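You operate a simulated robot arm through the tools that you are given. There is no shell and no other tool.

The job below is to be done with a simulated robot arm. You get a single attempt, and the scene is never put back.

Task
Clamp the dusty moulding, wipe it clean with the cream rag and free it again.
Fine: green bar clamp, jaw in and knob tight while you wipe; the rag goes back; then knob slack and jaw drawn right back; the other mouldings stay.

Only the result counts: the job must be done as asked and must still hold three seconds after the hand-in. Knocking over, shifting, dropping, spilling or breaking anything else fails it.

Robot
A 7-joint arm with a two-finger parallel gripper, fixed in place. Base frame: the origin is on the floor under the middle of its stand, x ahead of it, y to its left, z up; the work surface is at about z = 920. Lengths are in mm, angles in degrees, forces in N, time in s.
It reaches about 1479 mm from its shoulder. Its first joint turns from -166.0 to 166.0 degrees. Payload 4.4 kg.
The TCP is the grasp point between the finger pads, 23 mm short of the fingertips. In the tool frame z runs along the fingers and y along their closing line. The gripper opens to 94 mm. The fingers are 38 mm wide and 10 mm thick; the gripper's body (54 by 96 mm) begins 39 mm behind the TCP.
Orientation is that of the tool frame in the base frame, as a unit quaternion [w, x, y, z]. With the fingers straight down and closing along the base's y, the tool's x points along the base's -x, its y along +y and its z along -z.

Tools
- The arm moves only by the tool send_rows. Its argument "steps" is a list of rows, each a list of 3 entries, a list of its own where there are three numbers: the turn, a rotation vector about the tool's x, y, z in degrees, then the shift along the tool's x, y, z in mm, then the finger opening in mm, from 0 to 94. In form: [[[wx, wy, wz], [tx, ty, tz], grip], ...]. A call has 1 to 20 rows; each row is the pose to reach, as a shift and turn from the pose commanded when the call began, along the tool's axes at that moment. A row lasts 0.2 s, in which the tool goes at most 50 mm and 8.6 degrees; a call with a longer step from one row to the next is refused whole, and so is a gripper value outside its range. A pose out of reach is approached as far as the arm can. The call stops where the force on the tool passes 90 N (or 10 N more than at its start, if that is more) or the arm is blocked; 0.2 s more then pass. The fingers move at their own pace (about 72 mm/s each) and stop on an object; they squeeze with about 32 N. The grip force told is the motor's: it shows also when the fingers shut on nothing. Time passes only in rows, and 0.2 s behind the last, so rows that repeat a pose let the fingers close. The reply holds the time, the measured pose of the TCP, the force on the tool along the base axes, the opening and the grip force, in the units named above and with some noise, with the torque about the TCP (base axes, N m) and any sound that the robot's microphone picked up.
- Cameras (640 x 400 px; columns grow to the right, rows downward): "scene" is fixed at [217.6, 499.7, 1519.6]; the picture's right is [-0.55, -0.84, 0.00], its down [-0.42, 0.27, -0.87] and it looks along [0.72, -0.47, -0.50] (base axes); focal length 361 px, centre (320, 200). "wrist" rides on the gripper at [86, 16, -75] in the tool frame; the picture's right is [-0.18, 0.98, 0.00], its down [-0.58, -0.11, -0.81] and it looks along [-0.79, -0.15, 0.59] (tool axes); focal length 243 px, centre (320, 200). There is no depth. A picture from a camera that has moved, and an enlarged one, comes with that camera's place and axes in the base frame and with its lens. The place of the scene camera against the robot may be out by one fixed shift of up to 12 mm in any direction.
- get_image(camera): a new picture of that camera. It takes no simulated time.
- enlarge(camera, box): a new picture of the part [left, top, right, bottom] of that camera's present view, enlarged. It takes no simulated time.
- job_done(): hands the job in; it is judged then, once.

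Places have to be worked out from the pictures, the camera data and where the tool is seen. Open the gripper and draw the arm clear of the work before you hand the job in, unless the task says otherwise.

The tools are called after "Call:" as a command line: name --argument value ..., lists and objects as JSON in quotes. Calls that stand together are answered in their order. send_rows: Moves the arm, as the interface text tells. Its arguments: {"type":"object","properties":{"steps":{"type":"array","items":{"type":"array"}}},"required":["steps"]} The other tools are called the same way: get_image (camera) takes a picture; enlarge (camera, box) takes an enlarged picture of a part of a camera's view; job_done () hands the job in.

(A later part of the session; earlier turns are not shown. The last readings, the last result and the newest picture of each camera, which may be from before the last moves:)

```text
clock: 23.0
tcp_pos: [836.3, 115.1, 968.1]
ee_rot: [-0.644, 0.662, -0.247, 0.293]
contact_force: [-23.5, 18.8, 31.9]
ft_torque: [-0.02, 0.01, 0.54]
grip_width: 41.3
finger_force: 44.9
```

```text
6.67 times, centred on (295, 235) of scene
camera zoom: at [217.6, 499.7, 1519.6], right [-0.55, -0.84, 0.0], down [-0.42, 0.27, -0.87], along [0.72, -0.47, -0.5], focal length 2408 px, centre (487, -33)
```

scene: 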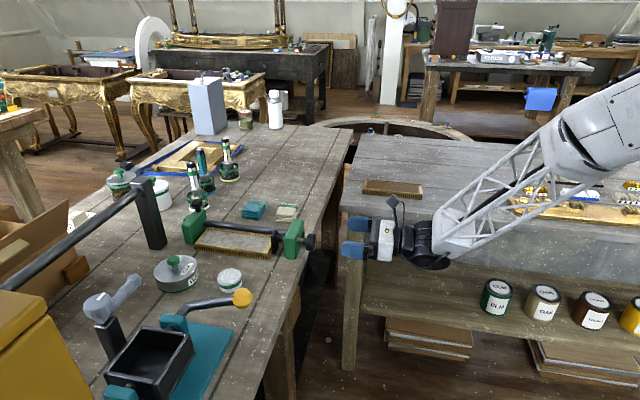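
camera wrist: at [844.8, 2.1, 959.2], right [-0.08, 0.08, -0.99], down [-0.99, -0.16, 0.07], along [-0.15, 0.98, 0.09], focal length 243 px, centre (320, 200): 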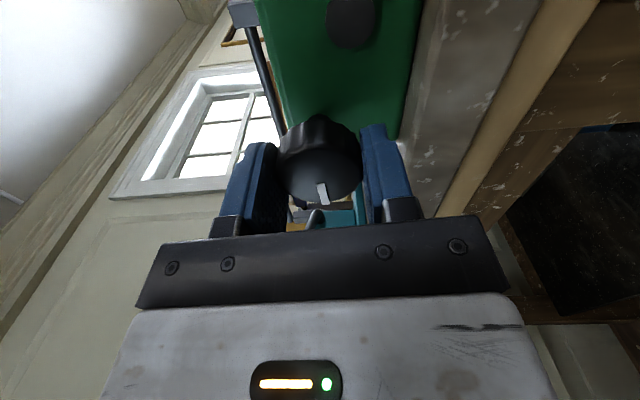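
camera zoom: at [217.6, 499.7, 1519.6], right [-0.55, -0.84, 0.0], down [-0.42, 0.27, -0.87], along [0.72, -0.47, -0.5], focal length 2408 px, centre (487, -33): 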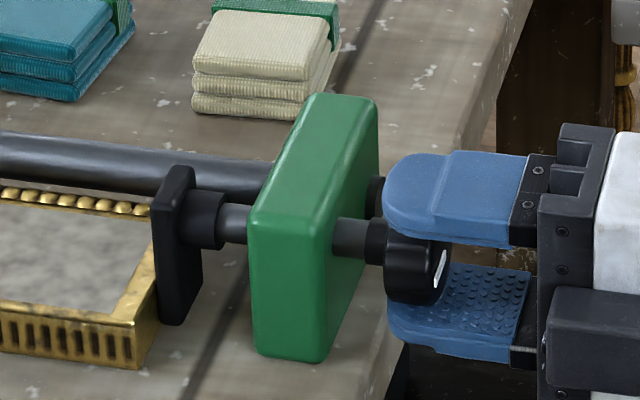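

The pad keeps advancing with the turn (about 3 mm for 86°). The side loads show my rotation centre is 1–2 mm low, so I'll open only to 62 mm (the lower finger is near the table edge) and back straight out.

Call:
send_rows --steps '[[[0, 0, 0], [0, 0, 0], 50], [[0, 0, 0], [0, 0, 0], 62], [[0, 0, 0], [0, 0, -15], 62], [[0, 0, 0], [0, 0, -45], 62], [[0, 0, 0], [0, 0, -75], 62]]'

Call:
enlarge --camera "scene" --box '[260, 205, 330, 265]'

Call:
get_image --camera "wrist"

```text
clock: 24.2
tcp_pos: [783.3, 60.0, 967.0]
ee_rot: [-0.644, 0.662, -0.247, 0.293]
contact_force: [-0.1, -0.8, 0.0]
ft_torque: [0.01, 0.03, 0.0]
grip_width: 62.1
finger_force: 0.0
```

```text
6.67 times, centred on (295, 235) of scene
camera zoom: at [217.6, 499.7, 1519.6], right [-0.55, -0.84, 0.0], down [-0.42, 0.27, -0.87], along [0.72, -0.47, -0.5], focal length 2408 px, centre (487, -33)
```

zoom: 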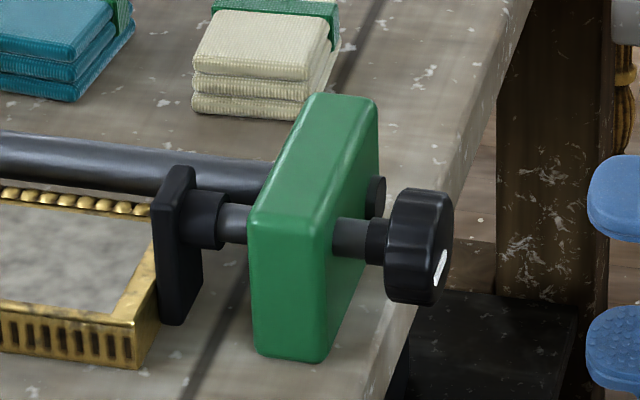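

```text
taken
camera wrist: at [792.1, -53.1, 958.2], right [-0.08, 0.08, -0.99], down [-0.99, -0.16, 0.07], along [-0.15, 0.98, 0.09], focal length 243 px, centre (320, 200)
```

wrist: 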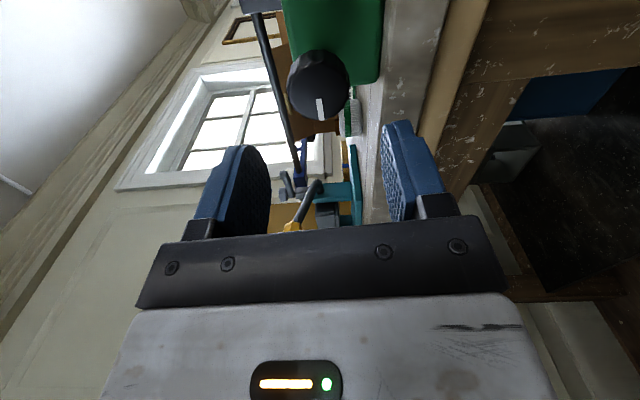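

The hand is clear and the knob's mark has moved from 6 to 9 o'clock. I'll wind the wrist back 250° here behind the knob, in two calls, so the next grip can turn a long way in one go.

Call:
send_rows --steps '[[[0, 0, -8.5], [-0.4, -0.4, 0], 62], [[0, 0, -17], [-0.8, -0.8, 0], 62], [[0, 0, -25.5], [-1.4, -1.3, 0], 62], [[0, 0, -34], [-1.4, -1.3, 0], 62], [[0, 0, -42.5], [-1.4, -1.3, 0], 62], [[0, 0, -51], [-1.4, -1.3, 0], 62], [[0, 0, -59.5], [-1.4, -1.3, 0], 62], [[0, 0, -68], [-1.4, -1.3, 0], 62], [[0, 0, -76.5], [-1.4, -1.3, 0], 62], [[0, 0, -85], [-1.4, -1.3, 0], 62], [[0, 0, -93.5], [-1.4, -1.3, 0], 62], [[0, 0, -102], [-1.4, -1.3, 0], 62], [[0, 0, -110.5], [-1.4, -1.3, 0], 62], [[0, 0, -119], [-1.4, -1.3, 0], 62], [[0, 0, -127.5], [-1.4, -1.3, 0], 62]]'

Call:
send_rows --steps '[[[0, 0, -8.5], [0, 0, 0], 62], [[0, 0, -17], [0, 0, 0], 62], [[0, 0, -25.5], [0, 0, 0], 62], [[0, 0, -34], [0, 0, 0], 62], [[0, 0, -42.5], [0, 0, 0], 62], [[0, 0, -51], [0, 0, 0], 62], [[0, 0, -59.5], [0, 0, 0], 62], [[0, 0, -68], [0, 0, 0], 62], [[0, 0, -76.5], [0, 0, 0], 62], [[0, 0, -85], [0, 0, 0], 62], [[0, 0, -93.5], [0, 0, 0], 62], [[0, 0, -102], [0, 0, 0], 62], [[0, 0, -110.5], [0, 0, 0], 62], [[0, 0, -119], [0, 0, 0], 62], [[0, 0, -127.5], [0, 0, 0], 62]]'

Call:
get_image --camera "wrist"

Call:
get_image --camera "scene"

```text
clock: 27.4
tcp_pos: [783.3, 63.6, 969.1]
ee_rot: [-0.021, 0.515, 0.485, 0.707]
contact_force: [-0.8, 0.3, 0.7]
ft_torque: [-0.02, -0.03, 0.03]
grip_width: 62.0
finger_force: 0.1
```

```text
clock: 30.6
tcp_pos: [781.6, 63.5, 967.9]
ee_rot: [0.624, -0.209, 0.675, 0.333]
contact_force: [-0.1, 0.3, -0.5]
ft_torque: [-0.01, 0.0, -0.02]
grip_width: 62.0
finger_force: 0.0
```

```text
taken
camera wrist: at [706.4, 34.4, 888.9], right [-0.66, 0.66, 0.37], down [-0.42, -0.72, 0.55], along [0.63, 0.21, 0.75], focal length 243 px, centre (320, 200)
```

wrist: 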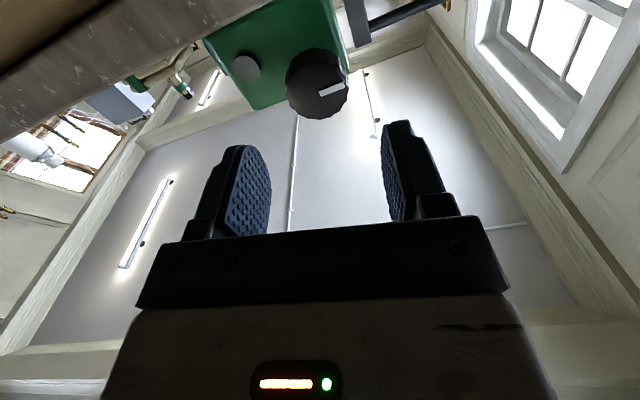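

```text
taken
```

scene: 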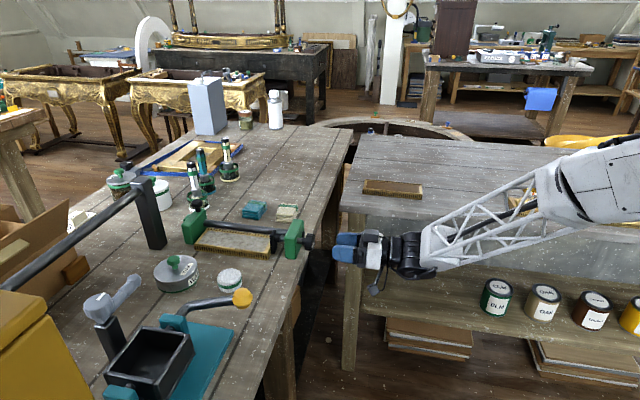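

The wrist is wound back to roll 11° and the hand is at e≈599, about 2 mm off sideways. I'll correct that and move in around the knob again, then close.

Call:
send_rows --steps '[[[0, 0, 0], [0.5, -2.1, 20], 70], [[0, 0, 0], [0.5, -2.1, 40], 70], [[0, 0, 0], [0.5, -2.1, 60], 70], [[0, 0, 0], [0.5, -2.1, 77], 70], [[0, 0, 0], [0.5, -2.1, 77], 70], [[0, 0, 0], [0.5, -2.1, 77], 46], [[0, 0, 0], [0.5, -2.1, 77], 30], [[0, 0, 0], [0.5, -2.1, 77], 30]]'

Call:
get_image --camera "wrist"

Call:
enlarge --camera "scene" --box '[260, 205, 330, 265]'

```text
clock: 32.4
tcp_pos: [838.0, 115.7, 967.0]
ee_rot: [0.623, -0.208, 0.676, 0.333]
contact_force: [5.3, -2.3, -1.4]
ft_torque: [0.02, 0.09, -0.06]
grip_width: 40.5
finger_force: 45.2
```

```text
taken
camera wrist: at [761.4, 87.4, 887.6], right [-0.66, 0.66, 0.37], down [-0.41, -0.73, 0.55], along [0.63, 0.21, 0.75], focal length 243 px, centre (320, 200)
```

wrist: 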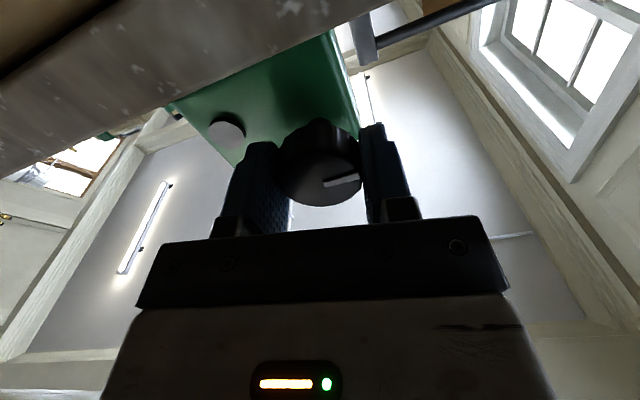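

```text
6.67 times, centred on (295, 235) of scene
camera zoom: at [217.6, 499.7, 1519.6], right [-0.55, -0.84, 0.0], down [-0.42, 0.27, -0.87], along [0.72, -0.47, -0.5], focal length 2408 px, centre (487, -33)
```

zoom: 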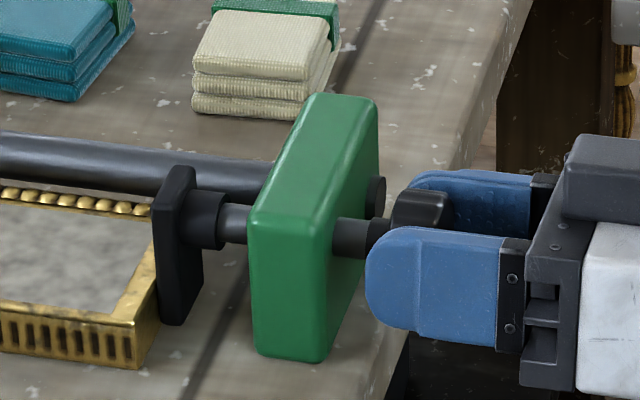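

The grip is centred (only 5 N side load). I'll turn 40° clockwise while following inward 1.6 mm, watching axial force and the pad.

Call:
send_rows --steps '[[[0, 0, 5], [0, 0, 0.2], 30], [[0, 0, 10], [0, 0, 0.4], 30], [[0, 0, 15], [0, 0, 0.6], 30], [[0, 0, 20], [0, 0, 0.8], 30], [[0, 0, 25], [0, 0, 1.0], 30], [[0, 0, 30], [0, 0, 1.2], 30], [[0, 0, 35], [0, 0, 1.4], 30], [[0, 0, 40], [0, 0, 1.6], 30]]'

Call:
enlarge --camera "scene" --box '[260, 205, 330, 265]'

Call:
get_image --camera "wrist"

```text
clock: 34.2
tcp_pos: [839.5, 116.7, 967.8]
ee_rot: [0.473, 0.036, 0.706, 0.526]
contact_force: [-18.9, 10.2, 11.1]
ft_torque: [-0.05, 0.04, 0.22]
grip_width: 40.3
finger_force: 45.3
```

```text
6.67 times, centred on (295, 235) of scene
camera zoom: at [217.6, 499.7, 1519.6], right [-0.55, -0.84, 0.0], down [-0.42, 0.27, -0.87], along [0.72, -0.47, -0.5], focal length 2408 px, centre (487, -33)
```

zoom: 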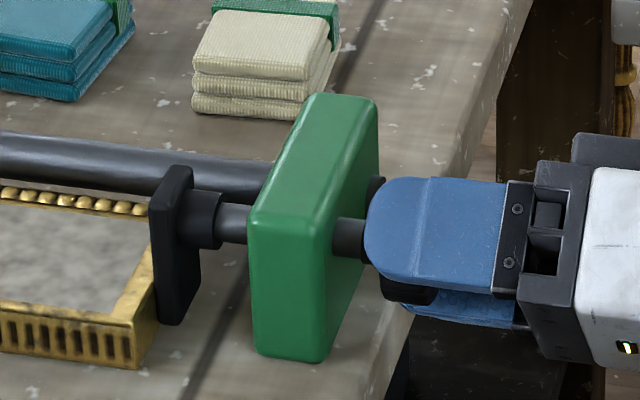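

```text
taken
camera wrist: at [730.7, 120.3, 927.7], right [-0.34, 0.33, 0.88], down [-0.2, -0.94, 0.28], along [0.92, -0.08, 0.38], focal length 243 px, centre (320, 200)
```

wrist: 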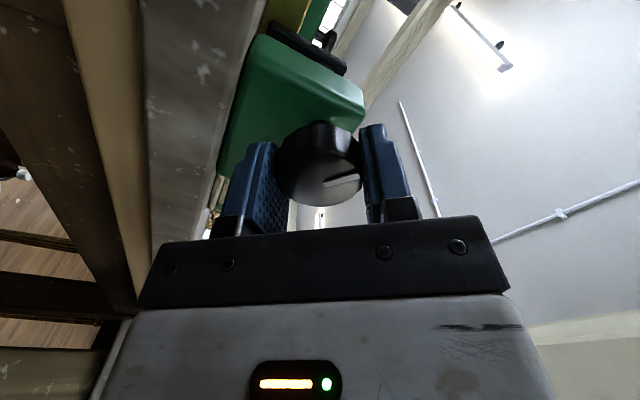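

The pad has moved on slightly, with a small outward axial load, so the lead is a bit less than I followed. I'll turn 40° more with 1.1 mm of follow.

Call:
send_rows --steps '[[[0, 0, 5], [0, 0, 0.1], 30], [[0, 0, 10], [0, 0, 0.2], 30], [[0, 0, 15], [0, 0, 0.4], 30], [[0, 0, 20], [0, 0, 0.5], 30], [[0, 0, 25], [0, 0, 0.7], 30], [[0, 0, 30], [0, 0, 0.8], 30], [[0, 0, 35], [0, 0, 0.95], 30], [[0, 0, 40], [0, 0, 1.1], 30]]'

Call:
enlarge --camera "scene" --box '[260, 205, 330, 265]'

Call:
get_image --camera "wrist"

```text
clock: 36.0
tcp_pos: [838.5, 118.1, 968.3]
ee_rot: [0.264, 0.277, 0.651, 0.656]
contact_force: [-15.9, 18.9, 12.3]
ft_torque: [0.16, -0.18, 0.43]
grip_width: 40.6
finger_force: 44.5
```

```text
6.67 times, centred on (295, 235) of scene
camera zoom: at [217.6, 499.7, 1519.6], right [-0.55, -0.84, 0.0], down [-0.42, 0.27, -0.87], along [0.72, -0.47, -0.5], focal length 2408 px, centre (487, -33)
```

zoom: 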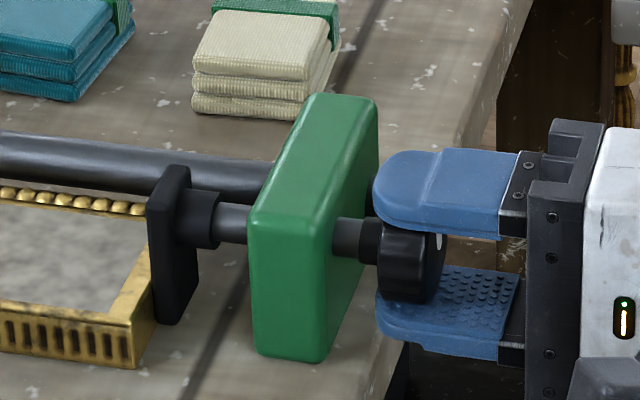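

```text
taken
camera wrist: at [725.4, 127.0, 987.4], right [0.14, -0.14, 0.98], down [-0.16, -0.98, -0.12], along [0.98, -0.14, -0.16], focal length 243 px, centre (320, 200)
```

wrist: 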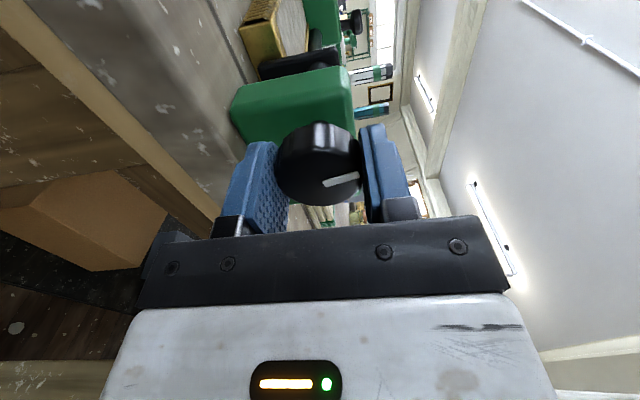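

The pad looks very close to the moulding's end now. I'll enlarge both the wrist and scene views around the pad to see whether they touch.

Call:
enlarge --camera "wrist" --box '[220, 0, 400, 120]'

Call:
enlarge --camera "scene" --box '[255, 225, 300, 262]'

Call:
enlarge --camera "scene" --box '[180, 205, 240, 255]'

```text
3.33 times, centred on (310, 60) of wrist
camera zoom: at [725.4, 127.0, 987.4], right [0.14, -0.14, 0.98], down [-0.16, -0.98, -0.12], along [0.98, -0.14, -0.16], focal length 809 px, centre (353, 667)
```

zoom: 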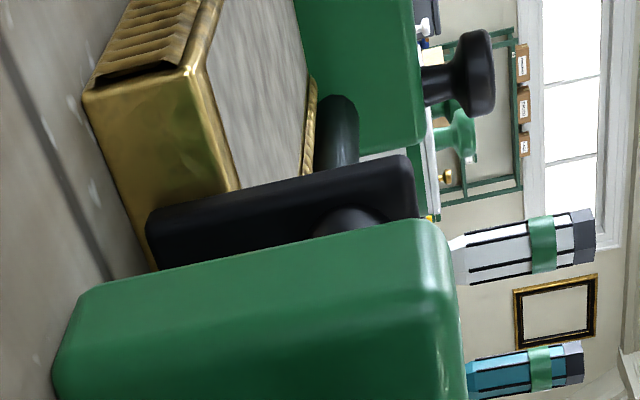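

```text
10.81 times, centred on (278, 244) of scene
camera zoom: at [217.6, 499.7, 1519.6], right [-0.55, -0.84, 0.0], down [-0.42, 0.27, -0.87], along [0.72, -0.47, -0.5], focal length 3904 px, centre (780, -270)
```

zoom: 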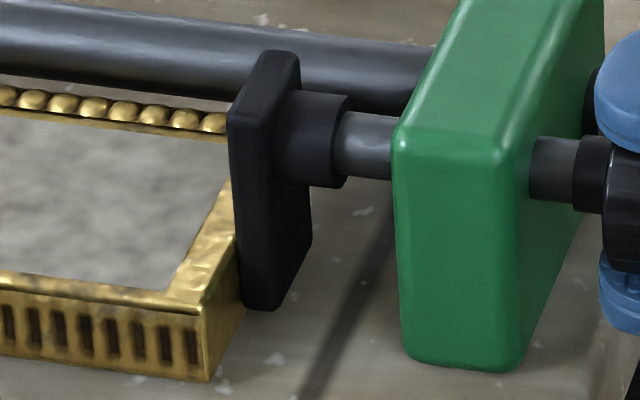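

```text
8.00 times, centred on (210, 230) of scene
camera zoom: at [217.6, 499.7, 1519.6], right [-0.55, -0.84, 0.0], down [-0.42, 0.27, -0.87], along [0.72, -0.47, -0.5], focal length 2889 px, centre (1200, -40)
```

zoom: 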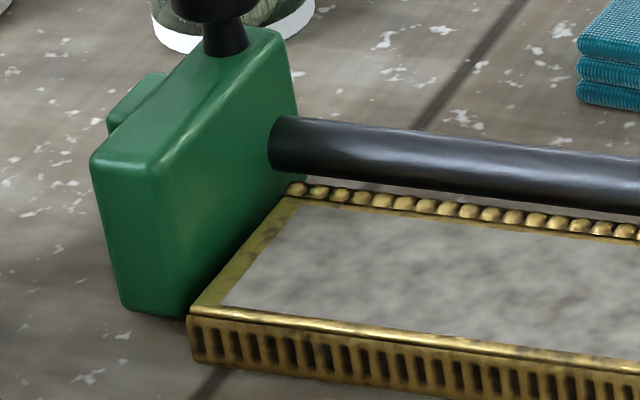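

The pad touches the moulding and has nudged it about 1.5 mm toward the left block, so I'll keep tightening in 30° steps, watching for resistance.

Call:
send_rows --steps '[[[0, 0, 5], [0, 0, 0.15], 30], [[0, 0, 10], [0, 0, 0.3], 30], [[0, 0, 15], [0, 0, 0.45], 30], [[0, 0, 20], [0, 0, 0.6], 30], [[0, 0, 25], [0, 0, 0.75], 30], [[0, 0, 30], [0, 0, 0.9], 30]]'

Call:
enlarge --camera "scene" --box '[260, 205, 330, 265]'

Call:
enlarge --camera "scene" --box '[180, 205, 240, 255]'

Call:
get_image --camera "wrist"

```text
clock: 37.4
tcp_pos: [840.3, 118.9, 968.2]
ee_rot: [0.086, 0.434, 0.558, 0.702]
contact_force: [-21.4, 14.4, 20.5]
ft_torque: [-0.11, 0.12, -0.02]
grip_width: 40.4
finger_force: 44.2
```

```text
6.67 times, centred on (295, 235) of scene
camera zoom: at [217.6, 499.7, 1519.6], right [-0.55, -0.84, 0.0], down [-0.42, 0.27, -0.87], along [0.72, -0.47, -0.5], focal length 2408 px, centre (487, -33)
```

zoom: 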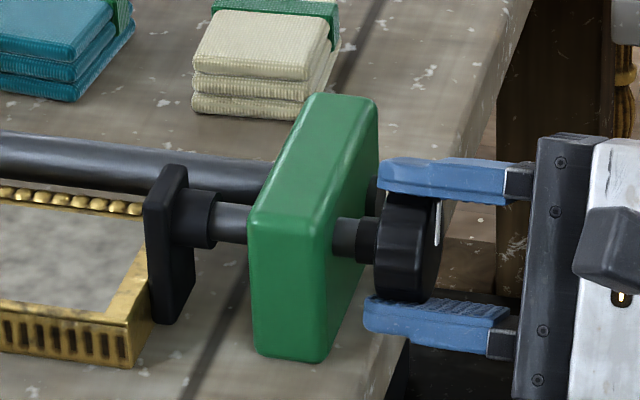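

```text
8.00 times, centred on (210, 230) of scene
camera zoom: at [217.6, 499.7, 1519.6], right [-0.55, -0.84, 0.0], down [-0.42, 0.27, -0.87], along [0.72, -0.47, -0.5], focal length 2889 px, centre (1200, -40)
```

zoom: 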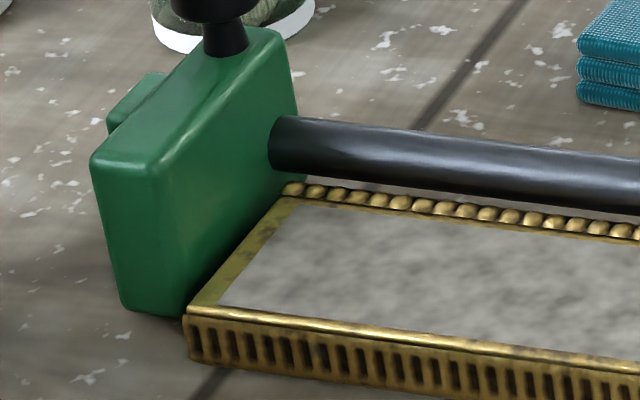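

```text
taken
camera wrist: at [740.9, 113.4, 1027.8], right [0.47, -0.47, 0.75], down [-0.26, -0.88, -0.39], along [0.84, -0.01, -0.54], focal length 243 px, centre (320, 200)
```

wrist: 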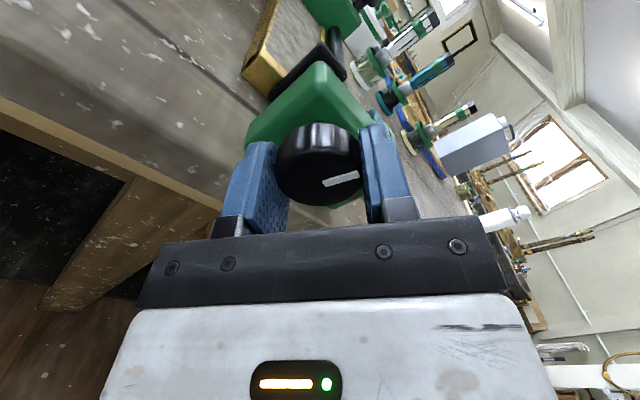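

The moulding is still sliding toward the left block with no torque yet at 196°. I'll ease the hand 1 mm along its x to relieve the side load and turn 30° more.

Call:
send_rows --steps '[[[0, 0, 5], [0.5, 0, 0.1], 30], [[0, 0, 10], [1.0, 0, 0.25], 30], [[0, 0, 15], [1.2, 0, 0.4], 30], [[0, 0, 20], [1.2, 0, 0.55], 30], [[0, 0, 25], [1.2, 0, 0.7], 30], [[0, 0, 30], [1.2, 0, 0.8], 30]]'

Call:
enlarge --camera "scene" --box '[260, 205, 330, 265]'

Call:
enlarge --camera "scene" --box '[180, 205, 240, 255]'

Call:
get_image --camera "wrist"

```text
clock: 38.8
tcp_pos: [842.1, 120.5, 967.7]
ee_rot: [-0.1, 0.565, 0.425, 0.7]
contact_force: [25.0, -23.6, -10.0]
ft_torque: [-0.38, 0.41, -0.58]
grip_width: 40.4
finger_force: 45.1
```

```text
6.67 times, centred on (295, 235) of scene
camera zoom: at [217.6, 499.7, 1519.6], right [-0.55, -0.84, 0.0], down [-0.42, 0.27, -0.87], along [0.72, -0.47, -0.5], focal length 2408 px, centre (487, -33)
```

zoom: 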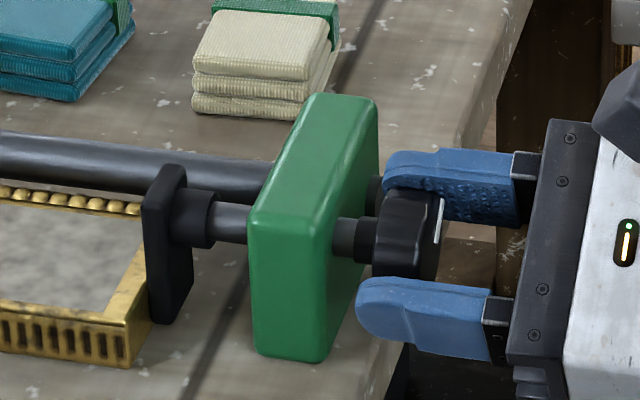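

```text
8.00 times, centred on (210, 230) of scene
camera zoom: at [217.6, 499.7, 1519.6], right [-0.55, -0.84, 0.0], down [-0.42, 0.27, -0.87], along [0.72, -0.47, -0.5], focal length 2889 px, centre (1200, -40)
```

zoom: 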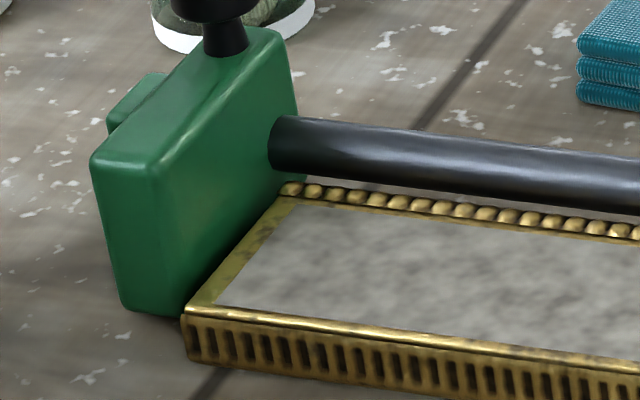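

```text
taken
camera wrist: at [768.3, 87.2, 1052.8], right [0.67, -0.67, 0.31], down [-0.44, -0.7, -0.56], along [0.6, 0.24, -0.77], focal length 243 px, centre (320, 200)
```

wrist: 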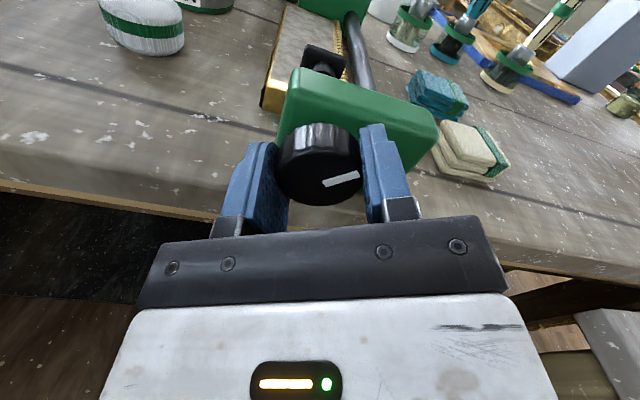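

Still no torque at 226°, and the moulding crept about 0.7 mm more. I'll relieve the side load again and turn another 30° to the upright camera orientation.

Call:
send_rows --steps '[[[0, 0, 5], [-0.4, 0.4, 0.1], 30], [[0, 0, 10], [-0.7, 0.8, 0.25], 30], [[0, 0, 15], [-0.7, 0.8, 0.4], 30], [[0, 0, 20], [-0.7, 0.8, 0.55], 30], [[0, 0, 25], [-0.7, 0.8, 0.7], 30], [[0, 0, 30], [-0.7, 0.8, 0.8], 30]]'

Call:
enlarge --camera "scene" --box '[260, 205, 330, 265]'

Call:
enlarge --camera "scene" --box '[180, 205, 240, 255]'

Call:
enlarge --camera "wrist" --box '[240, 0, 440, 120]'

```text
clock: 40.2
tcp_pos: [842.2, 120.3, 969.4]
ee_rot: [-0.278, 0.656, 0.266, 0.65]
contact_force: [5.4, -1.0, -6.4]
ft_torque: [0.17, -0.17, -0.09]
grip_width: 40.4
finger_force: 45.2
```

```text
6.67 times, centred on (295, 235) of scene
camera zoom: at [217.6, 499.7, 1519.6], right [-0.55, -0.84, 0.0], down [-0.42, 0.27, -0.87], along [0.72, -0.47, -0.5], focal length 2408 px, centre (487, -33)
```

zoom: 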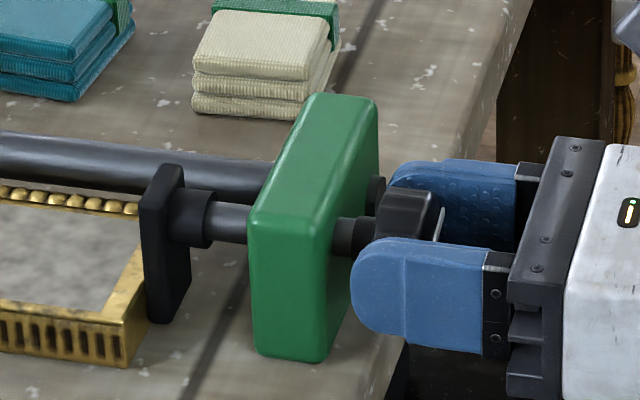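

```text
8.00 times, centred on (210, 230) of scene
camera zoom: at [217.6, 499.7, 1519.6], right [-0.55, -0.84, 0.0], down [-0.42, 0.27, -0.87], along [0.72, -0.47, -0.5], focal length 2889 px, centre (1200, -40)
```

zoom: 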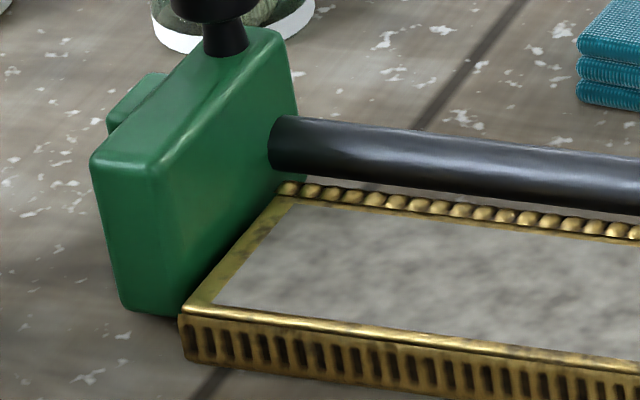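

```text
3.20 times, centred on (340, 60) of wrist
camera zoom: at [801.1, 55.8, 1055.5], right [0.69, -0.69, -0.2], down [-0.65, -0.49, -0.58], along [0.3, 0.53, -0.79], focal length 776 px, centre (256, 648)
```

zoom: 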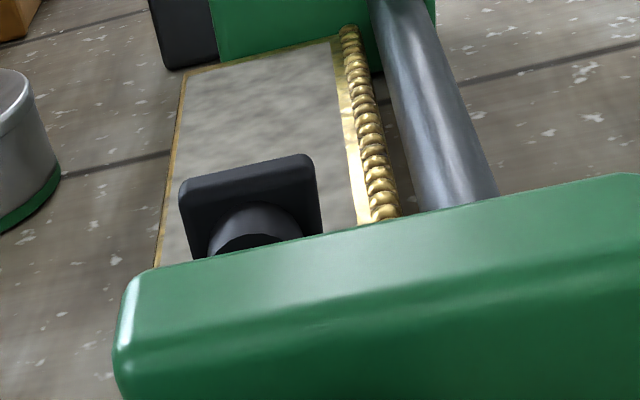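

At 256° the screw still meets no resistance: the moulding just slides with about 10 mm or more still open at the left block. That suggests the left block, with its mushroom handle, is the sliding jaw to bring in first. I'll open slightly, back straight out, and go look at it.

Call:
send_rows --steps '[[[0, 0, 0], [0, 0, 0], 46], [[0, 0, 0], [0, 0, 0], 52], [[0, 0, 0], [0, 0, -10], 52], [[0, 0, 0], [0, 0, -30], 52], [[0, 0, 0], [0, 0, -65], 52], [[0, 0, 0], [0, 0, -100], 52]]'

Call:
get_image --camera "wrist"

Call:
enlarge --camera "scene" --box '[170, 180, 340, 280]'

```text
clock: 41.6
tcp_pos: [769.6, 50.7, 969.8]
ee_rot: [-0.278, 0.655, 0.267, 0.65]
contact_force: [-0.1, -1.5, 0.0]
ft_torque: [0.0, -0.01, -0.02]
grip_width: 52.2
finger_force: 0.0
```

```text
taken
camera wrist: at [729.6, -13.8, 1057.0], right [0.69, -0.69, -0.2], down [-0.65, -0.49, -0.58], along [0.3, 0.53, -0.79], focal length 243 px, centre (320, 200)
```

wrist: 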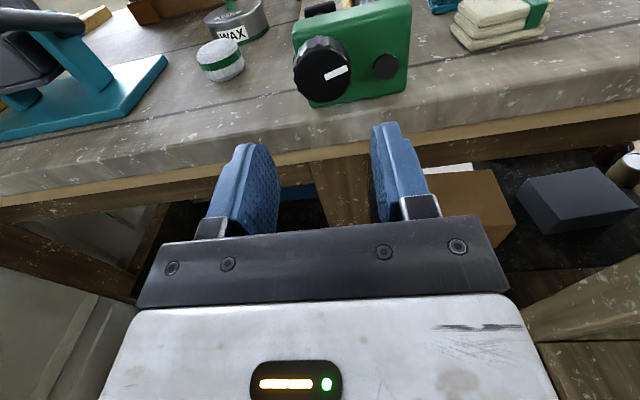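

```text
3.76 times, centred on (255, 230) of scene
camera zoom: at [217.6, 499.7, 1519.6], right [-0.55, -0.84, 0.0], down [-0.42, 0.27, -0.87], along [0.72, -0.47, -0.5], focal length 1360 px, centre (565, 87)
```

zoom: 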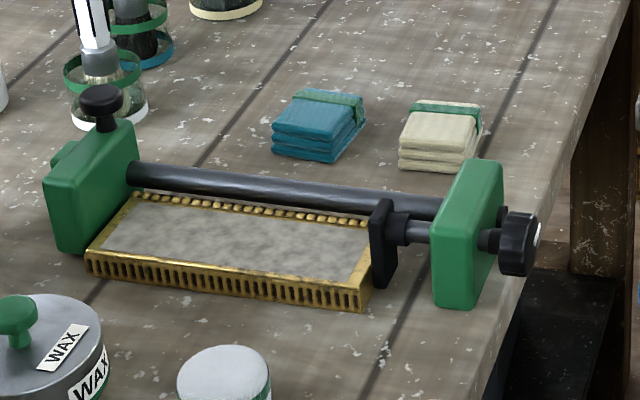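

The knob's mark reads about 256° and the hand is clear. I'll rise to z≈1150 while unrolling to 90°, ready to tilt fingers-down with the closing line along the bar.

Call:
send_rows --steps '[[[0, 0, -8.3], [17, 0, 0], 70], [[0, 0, -16.6], [34, 0, 0], 94], [[0, 0, -24.9], [51, 0, 0], 94], [[0, 0, -33.2], [68, 0, 0], 94], [[0, 0, -41.5], [85, 0, 0], 94], [[0, 0, -49.8], [102, 0, 0], 94], [[0, 0, -58.1], [119, 0, 0], 94], [[0, 0, -66.4], [136, 0, 0], 94], [[0, 0, -74.7], [153, 0, 0], 94], [[0, 0, -83], [170, 0, 0], 94], [[0, 0, -91], [185, 0, 0], 94]]'

Call:
send_rows --steps '[[[8.2, 0, 0], [-4, 4, 25], 94], [[16.4, 0, 0], [-8, 8, 50], 94], [[24.6, 0, 0], [-12, 12, 75], 94], [[32.8, 0, 0], [-16, 16, 100], 94], [[41, 0, 0], [-20, 20, 125], 94], [[49.2, 0, 0], [-25, 24, 150], 94], [[57.4, 0, 0], [-29, 28, 175], 94], [[65.6, 0, 0], [-33, 32, 200], 94], [[73.8, 0, 0], [-37, 36, 225], 94], [[82, 0, 0], [-42, 40, 250], 94], [[90, 0, 0], [-47, 44, 275], 94]]'

Call:
get_image --camera "wrist"

Call:
get_image --camera "scene"

```text
clock: 44.0
tcp_pos: [774.0, 47.7, 1153.3]
ee_rot: [0.271, 0.27, 0.654, 0.653]
contact_force: [-0.3, -0.1, 0.2]
ft_torque: [-0.02, 0.0, -0.02]
grip_width: 93.9
finger_force: 0.1
```

```text
clock: 46.4
tcp_pos: [1000.1, 204.8, 1199.6]
ee_rot: [0.0, 0.382, 0.924, -0.001]
contact_force: [0.1, -0.8, 1.4]
ft_torque: [0.0, 0.01, 0.02]
grip_width: 94.2
finger_force: 0.1
```

```text
taken
camera wrist: at [949.5, 280.5, 1275.4], right [0.82, 0.57, 0.0], down [0.33, -0.49, 0.81], along [0.46, -0.67, -0.59], focal length 243 px, centre (320, 200)
```

wrist: 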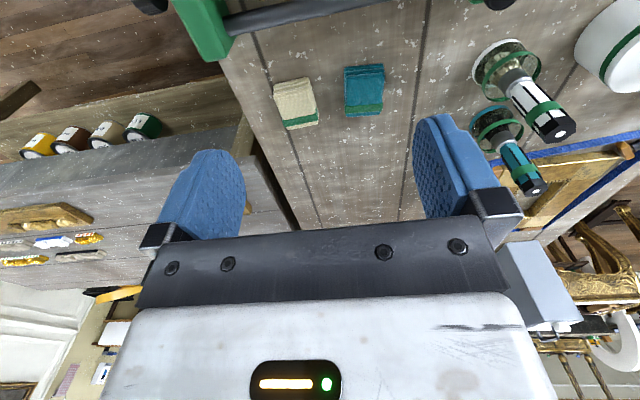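

```text
taken
```

scene: 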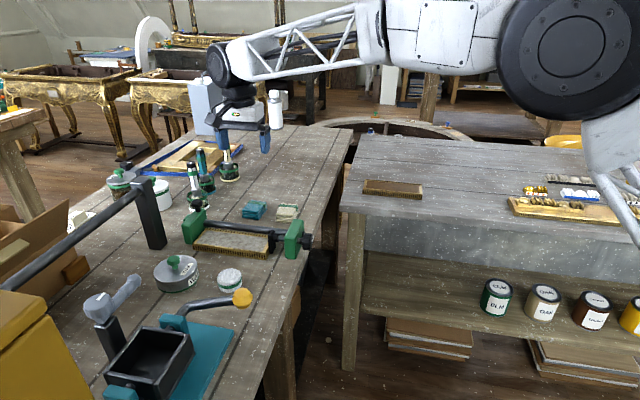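

The hand is fingers-down with its closing line along the bar. I'll move it to the front side of the clamp so the wrist camera looks across the left block and the moulding's left end.

Call:
send_rows --steps '[[[0, 0, 0], [32, 24, 8], 94], [[0, 0, 0], [64, 48, 16], 94], [[0, 0, 0], [96, 72, 24], 94], [[0, 0, 0], [128, 96, 32], 94], [[0, 0, 0], [160, 120, 40], 94], [[0, 0, 0], [160, 120, 40], 94]]'

Call:
get_image --camera "wrist"

Call:
enlarge --camera "wrist" --box '[230, 80, 430, 210]'

Call:
get_image --camera "scene"

```text
clock: 47.8
tcp_pos: [971.7, 405.9, 1158.3]
ee_rot: [-0.001, 0.381, 0.925, 0.0]
contact_force: [-1.0, 0.9, 0.3]
ft_torque: [-0.04, 0.04, -0.01]
grip_width: 94.0
finger_force: 0.1
```

```text
taken
camera wrist: at [922.2, 480.0, 1234.5], right [0.82, 0.57, 0.0], down [0.34, -0.49, 0.81], along [0.46, -0.66, -0.59], focal length 243 px, centre (320, 200)
```

wrist: 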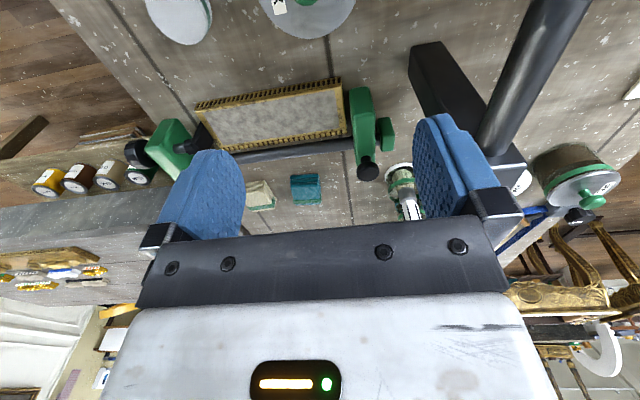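

```text
3.08 times, centred on (330, 145) of wrist
camera zoom: at [922.2, 480.0, 1234.5], right [0.82, 0.57, 0.0], down [0.34, -0.49, 0.81], along [0.46, -0.66, -0.59], focal length 746 px, centre (289, 369)
```

zoom: 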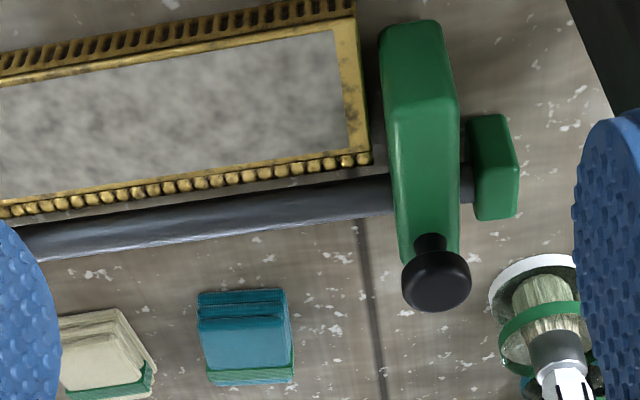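

```text
taken
```

scene: 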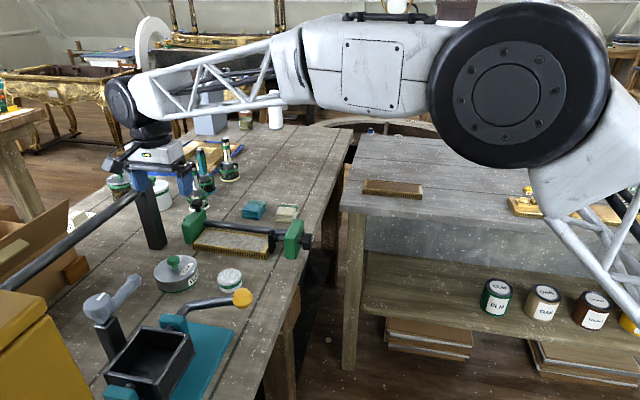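

Now it's clear: the left block is a sliding jaw on the bar with an end stop behind it, about 7–8 mm clear of the moulding, and the mushroom is its handle at about e=1011, n=560, z=1009. I'll move above the handle at the present height.

Call:
send_rows --steps '[[[0, 0, 0], [-40, 9, 0], 94], [[0, 0, 0], [-80, 18, 0], 94], [[0, 0, 0], [-120, 27, 0], 94], [[0, 0, 0], [-161, 35.5, 0], 94], [[0, 0, 0], [-161, 35.5, 20], 94], [[0, 0, 0], [-161, 35.5, 40], 94]]'

Call:
get_image --camera "wrist"

Call:
enlarge --camera "wrist" --box '[230, 60, 430, 200]'

Call:
enlarge --camera "scene" --box '[90, 120, 290, 260]'

```text
clock: 49.2
tcp_pos: [1112.1, 316.1, 1119.4]
ee_rot: [0.0, 0.382, 0.924, 0.0]
contact_force: [-0.6, -1.0, 0.4]
ft_torque: [-0.01, -0.01, 0.04]
grip_width: 94.0
finger_force: 0.1
```

```text
taken
camera wrist: at [1062.1, 390.2, 1195.0], right [0.82, 0.57, 0.0], down [0.34, -0.49, 0.81], along [0.46, -0.66, -0.59], focal length 243 px, centre (320, 200)
```

wrist: 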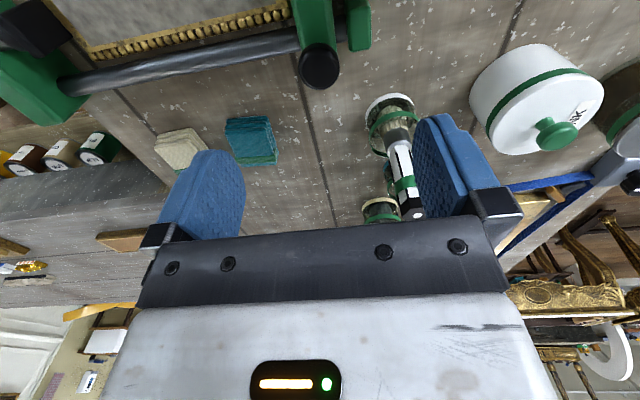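

```text
2.86 times, centred on (330, 130) of wrist
camera zoom: at [1062.1, 390.2, 1195.0], right [0.82, 0.57, 0.0], down [0.34, -0.49, 0.81], along [0.46, -0.66, -0.59], focal length 693 px, centre (291, 400)
```

zoom: 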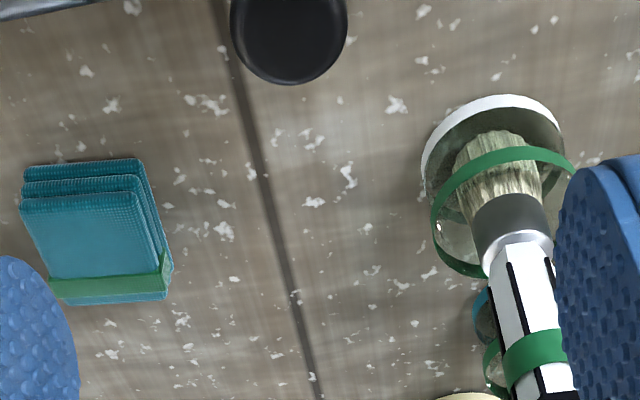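

```text
2.86 times, centred on (190, 190) of scene
camera zoom: at [217.6, 499.7, 1519.6], right [-0.55, -0.84, 0.0], down [-0.42, 0.27, -0.87], along [0.72, -0.47, -0.5], focal length 1032 px, centre (691, 229)
```

zoom: 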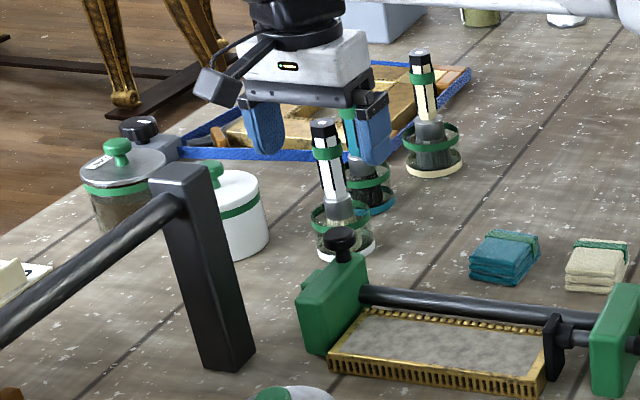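

The handle lines up with the tool axis to within about 2 mm, and the brush jar is 100 mm clear. I'll descend to z≈1018 with the fingers at 66 mm, keeping the tips above the jaw's top.

Call:
send_rows --steps '[[[0, 0, 0], [0.5, 0, 25], 66], [[0, 0, 0], [1, 0, 50], 66], [[0, 0, 0], [1.5, 0, 70], 66], [[0, 0, 0], [1.5, 0, 85], 66], [[0, 0, 0], [1.5, 0, 95], 66], [[0, 0, 0], [1.5, 0, 101], 66], [[0, 0, 0], [1.5, 0, 101], 66]]'

Call:
get_image --camera "wrist"

Call:
enlarge --camera "scene" --box '[150, 160, 250, 260]'

```text
clock: 50.8
tcp_pos: [1111.6, 319.2, 1017.4]
ee_rot: [0.0, 0.383, 0.924, 0.0]
contact_force: [0.9, 0.4, 0.2]
ft_torque: [0.01, 0.01, 0.0]
grip_width: 66.2
finger_force: 0.1
```

```text
taken
camera wrist: at [1060.3, 392.6, 1093.1], right [0.82, 0.57, 0.0], down [0.34, -0.49, 0.81], along [0.46, -0.66, -0.59], focal length 243 px, centre (320, 200)
```

wrist: 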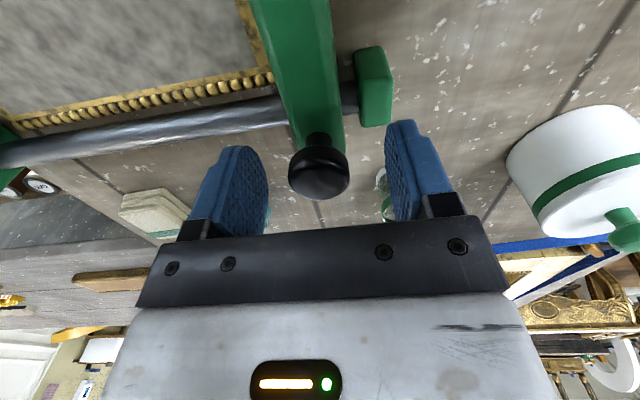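

```text
4.00 times, centred on (200, 210) of scene
camera zoom: at [217.6, 499.7, 1519.6], right [-0.55, -0.84, 0.0], down [-0.42, 0.27, -0.87], along [0.72, -0.47, -0.5], focal length 1444 px, centre (800, 160)
```

zoom: 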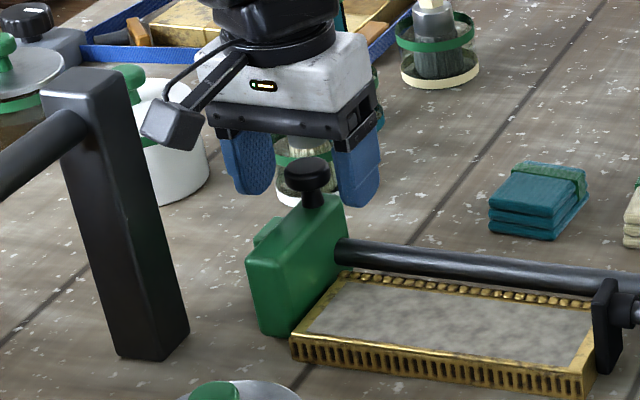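

The handle's head is centred between the fingers at TCP height. I'll close on it and check the load.

Call:
send_rows --steps '[[[0, 0, 0], [0, 0, 0], 50], [[0, 0, 0], [0, 0, 0], 36], [[0, 0, 0], [0, 0, 0], 20], [[0, 0, 0], [0, 0, 0], 20], [[0, 0, 0], [0, 0, 0], 20]]'

Call:
get_image --camera "wrist"

```text
clock: 52.0
tcp_pos: [1110.9, 319.7, 1018.0]
ee_rot: [0.0, 0.382, 0.924, 0.001]
contact_force: [-11.7, -5.7, 0.4]
ft_torque: [-0.03, 0.12, 0.0]
grip_width: 29.0
finger_force: 45.0
```

```text
taken
camera wrist: at [1060.1, 392.4, 1093.1], right [0.82, 0.57, 0.0], down [0.34, -0.49, 0.81], along [0.46, -0.66, -0.59], focal length 243 px, centre (320, 200)
```

wrist: 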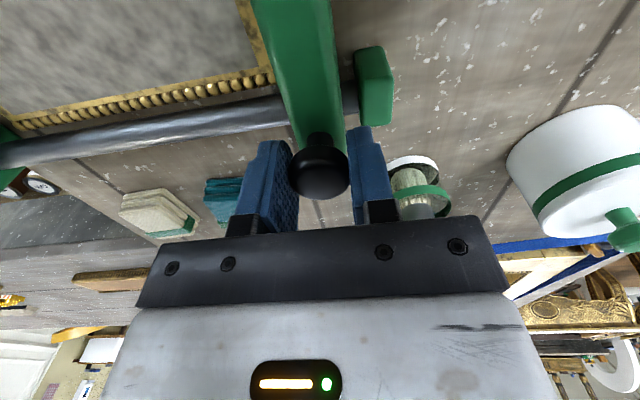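

Handle gripped at 29 mm. I'll slide the jaw gently inward (tool -y) by 4 mm and check force and motion.

Call:
send_rows --steps '[[[0, 0, 0], [0, -1, 0], 20], [[0, 0, 0], [0, -2, 0], 20], [[0, 0, 0], [0, -3, 0], 20], [[0, 0, 0], [0, -4, 0], 20]]'

Call:
get_image --camera "wrist"

Call:
enlarge --camera "scene" --box '[170, 190, 250, 260]'

```text
clock: 53.0
tcp_pos: [1108.5, 315.6, 1016.4]
ee_rot: [0.0, 0.381, 0.924, 0.0]
contact_force: [5.6, -5.0, 4.2]
ft_torque: [-0.14, -0.19, 0.01]
grip_width: 28.8
finger_force: 45.1
```

```text
taken
camera wrist: at [1057.1, 389.5, 1093.1], right [0.82, 0.57, 0.0], down [0.34, -0.49, 0.81], along [0.46, -0.66, -0.59], focal length 243 px, centre (320, 200)
```

wrist: 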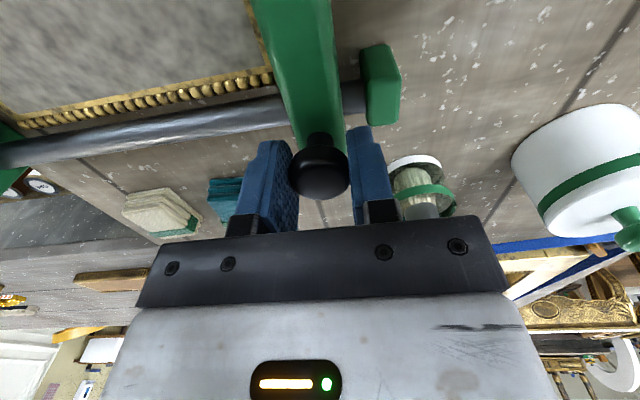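

```text
5.71 times, centred on (210, 225) of scene
camera zoom: at [217.6, 499.7, 1519.6], right [-0.55, -0.84, 0.0], down [-0.42, 0.27, -0.87], along [0.72, -0.47, -0.5], focal length 2064 px, centre (949, 57)
```

zoom: 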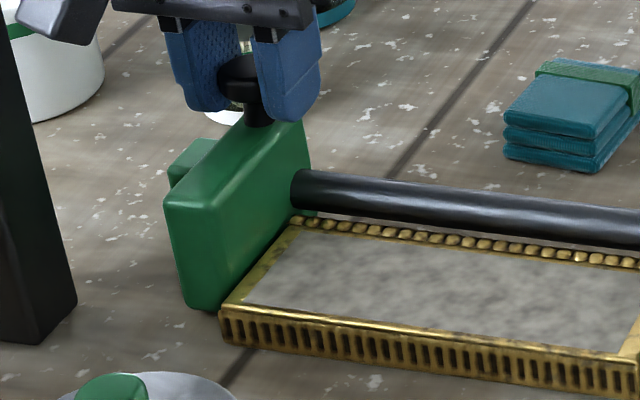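

The jaw slides easily on the bar. I'll continue inward in 1 mm steps until it meets the moulding.

Call:
send_rows --steps '[[[0, 0, 0], [0, -1, 0], 20], [[0, 0, 0], [0, -2, 0], 20], [[0, 0, 0], [0, -3, 0], 20]]'

Call:
enlarge --camera "scene" --box '[170, 190, 250, 260]'

Call:
enlarge --camera "wrist" --box '[230, 0, 400, 120]'

```text
clock: 53.8
tcp_pos: [1105.3, 314.7, 1017.2]
ee_rot: [0.0, 0.382, 0.924, 0.001]
contact_force: [14.7, -14.6, 11.8]
ft_torque: [-0.23, -0.34, 0.03]
grip_width: 29.0
finger_force: 45.2
```

```text
5.71 times, centred on (210, 225) of scene
camera zoom: at [217.6, 499.7, 1519.6], right [-0.55, -0.84, 0.0], down [-0.42, 0.27, -0.87], along [0.72, -0.47, -0.5], focal length 2064 px, centre (949, 57)
```

zoom: 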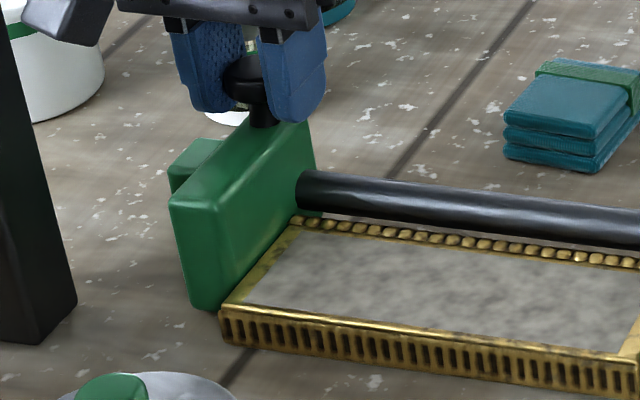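

```text
3.33 times, centred on (315, 60) of wrist
camera zoom: at [1055.1, 387.6, 1093.0], right [0.82, 0.57, 0.0], down [0.33, -0.49, 0.81], along [0.46, -0.66, -0.59], focal length 809 px, centre (337, 667)
```

zoom: 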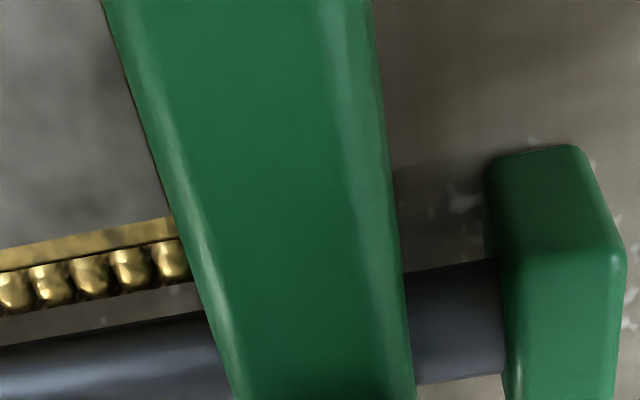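

The jaw is nearly at the moulding; there's some side load, so I'll ease that slightly while pressing on another 3 mm.

Call:
send_rows --steps '[[[0, 0, 0], [-0.7, -0.7, -0.3], 20], [[0, 0, 0], [-0.7, -1.4, -0.3], 20], [[0, 0, 0], [-0.7, -2.1, -0.3], 20], [[0, 0, 0], [-0.7, -2.1, -0.3], 20]]'

Call:
enlarge --camera "wrist" --box '[230, 0, 400, 120]'

Call:
enlarge --camera "scene" --box '[260, 205, 330, 265]'

```text
clock: 54.8
tcp_pos: [1104.1, 312.7, 1016.9]
ee_rot: [0.0, 0.382, 0.924, -0.001]
contact_force: [10.6, -3.8, 16.8]
ft_torque: [-0.03, -0.14, 0.01]
grip_width: 29.1
finger_force: 44.9
```

```text
3.33 times, centred on (315, 60) of wrist
camera zoom: at [1053.8, 386.2, 1093.0], right [0.82, 0.57, 0.0], down [0.34, -0.49, 0.81], along [0.46, -0.66, -0.59], focal length 809 px, centre (337, 667)
```

zoom: 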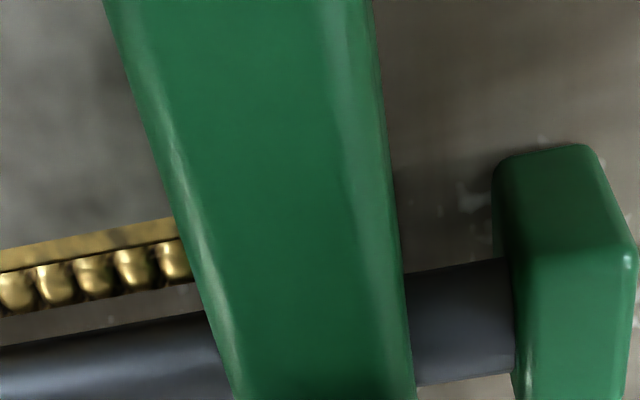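

```text
6.67 times, centred on (295, 235) of scene
camera zoom: at [217.6, 499.7, 1519.6], right [-0.55, -0.84, 0.0], down [-0.42, 0.27, -0.87], along [0.72, -0.47, -0.5], focal length 2408 px, centre (487, -33)
```

zoom: 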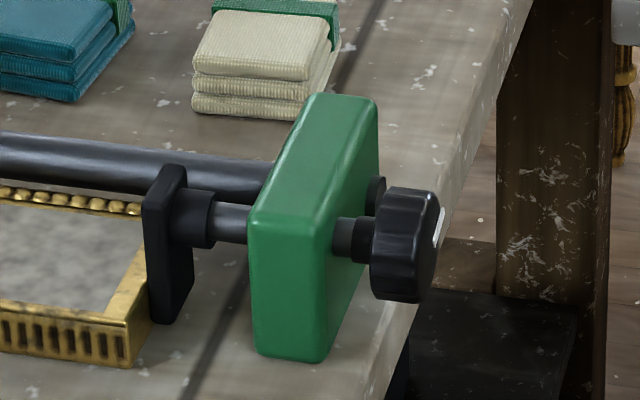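

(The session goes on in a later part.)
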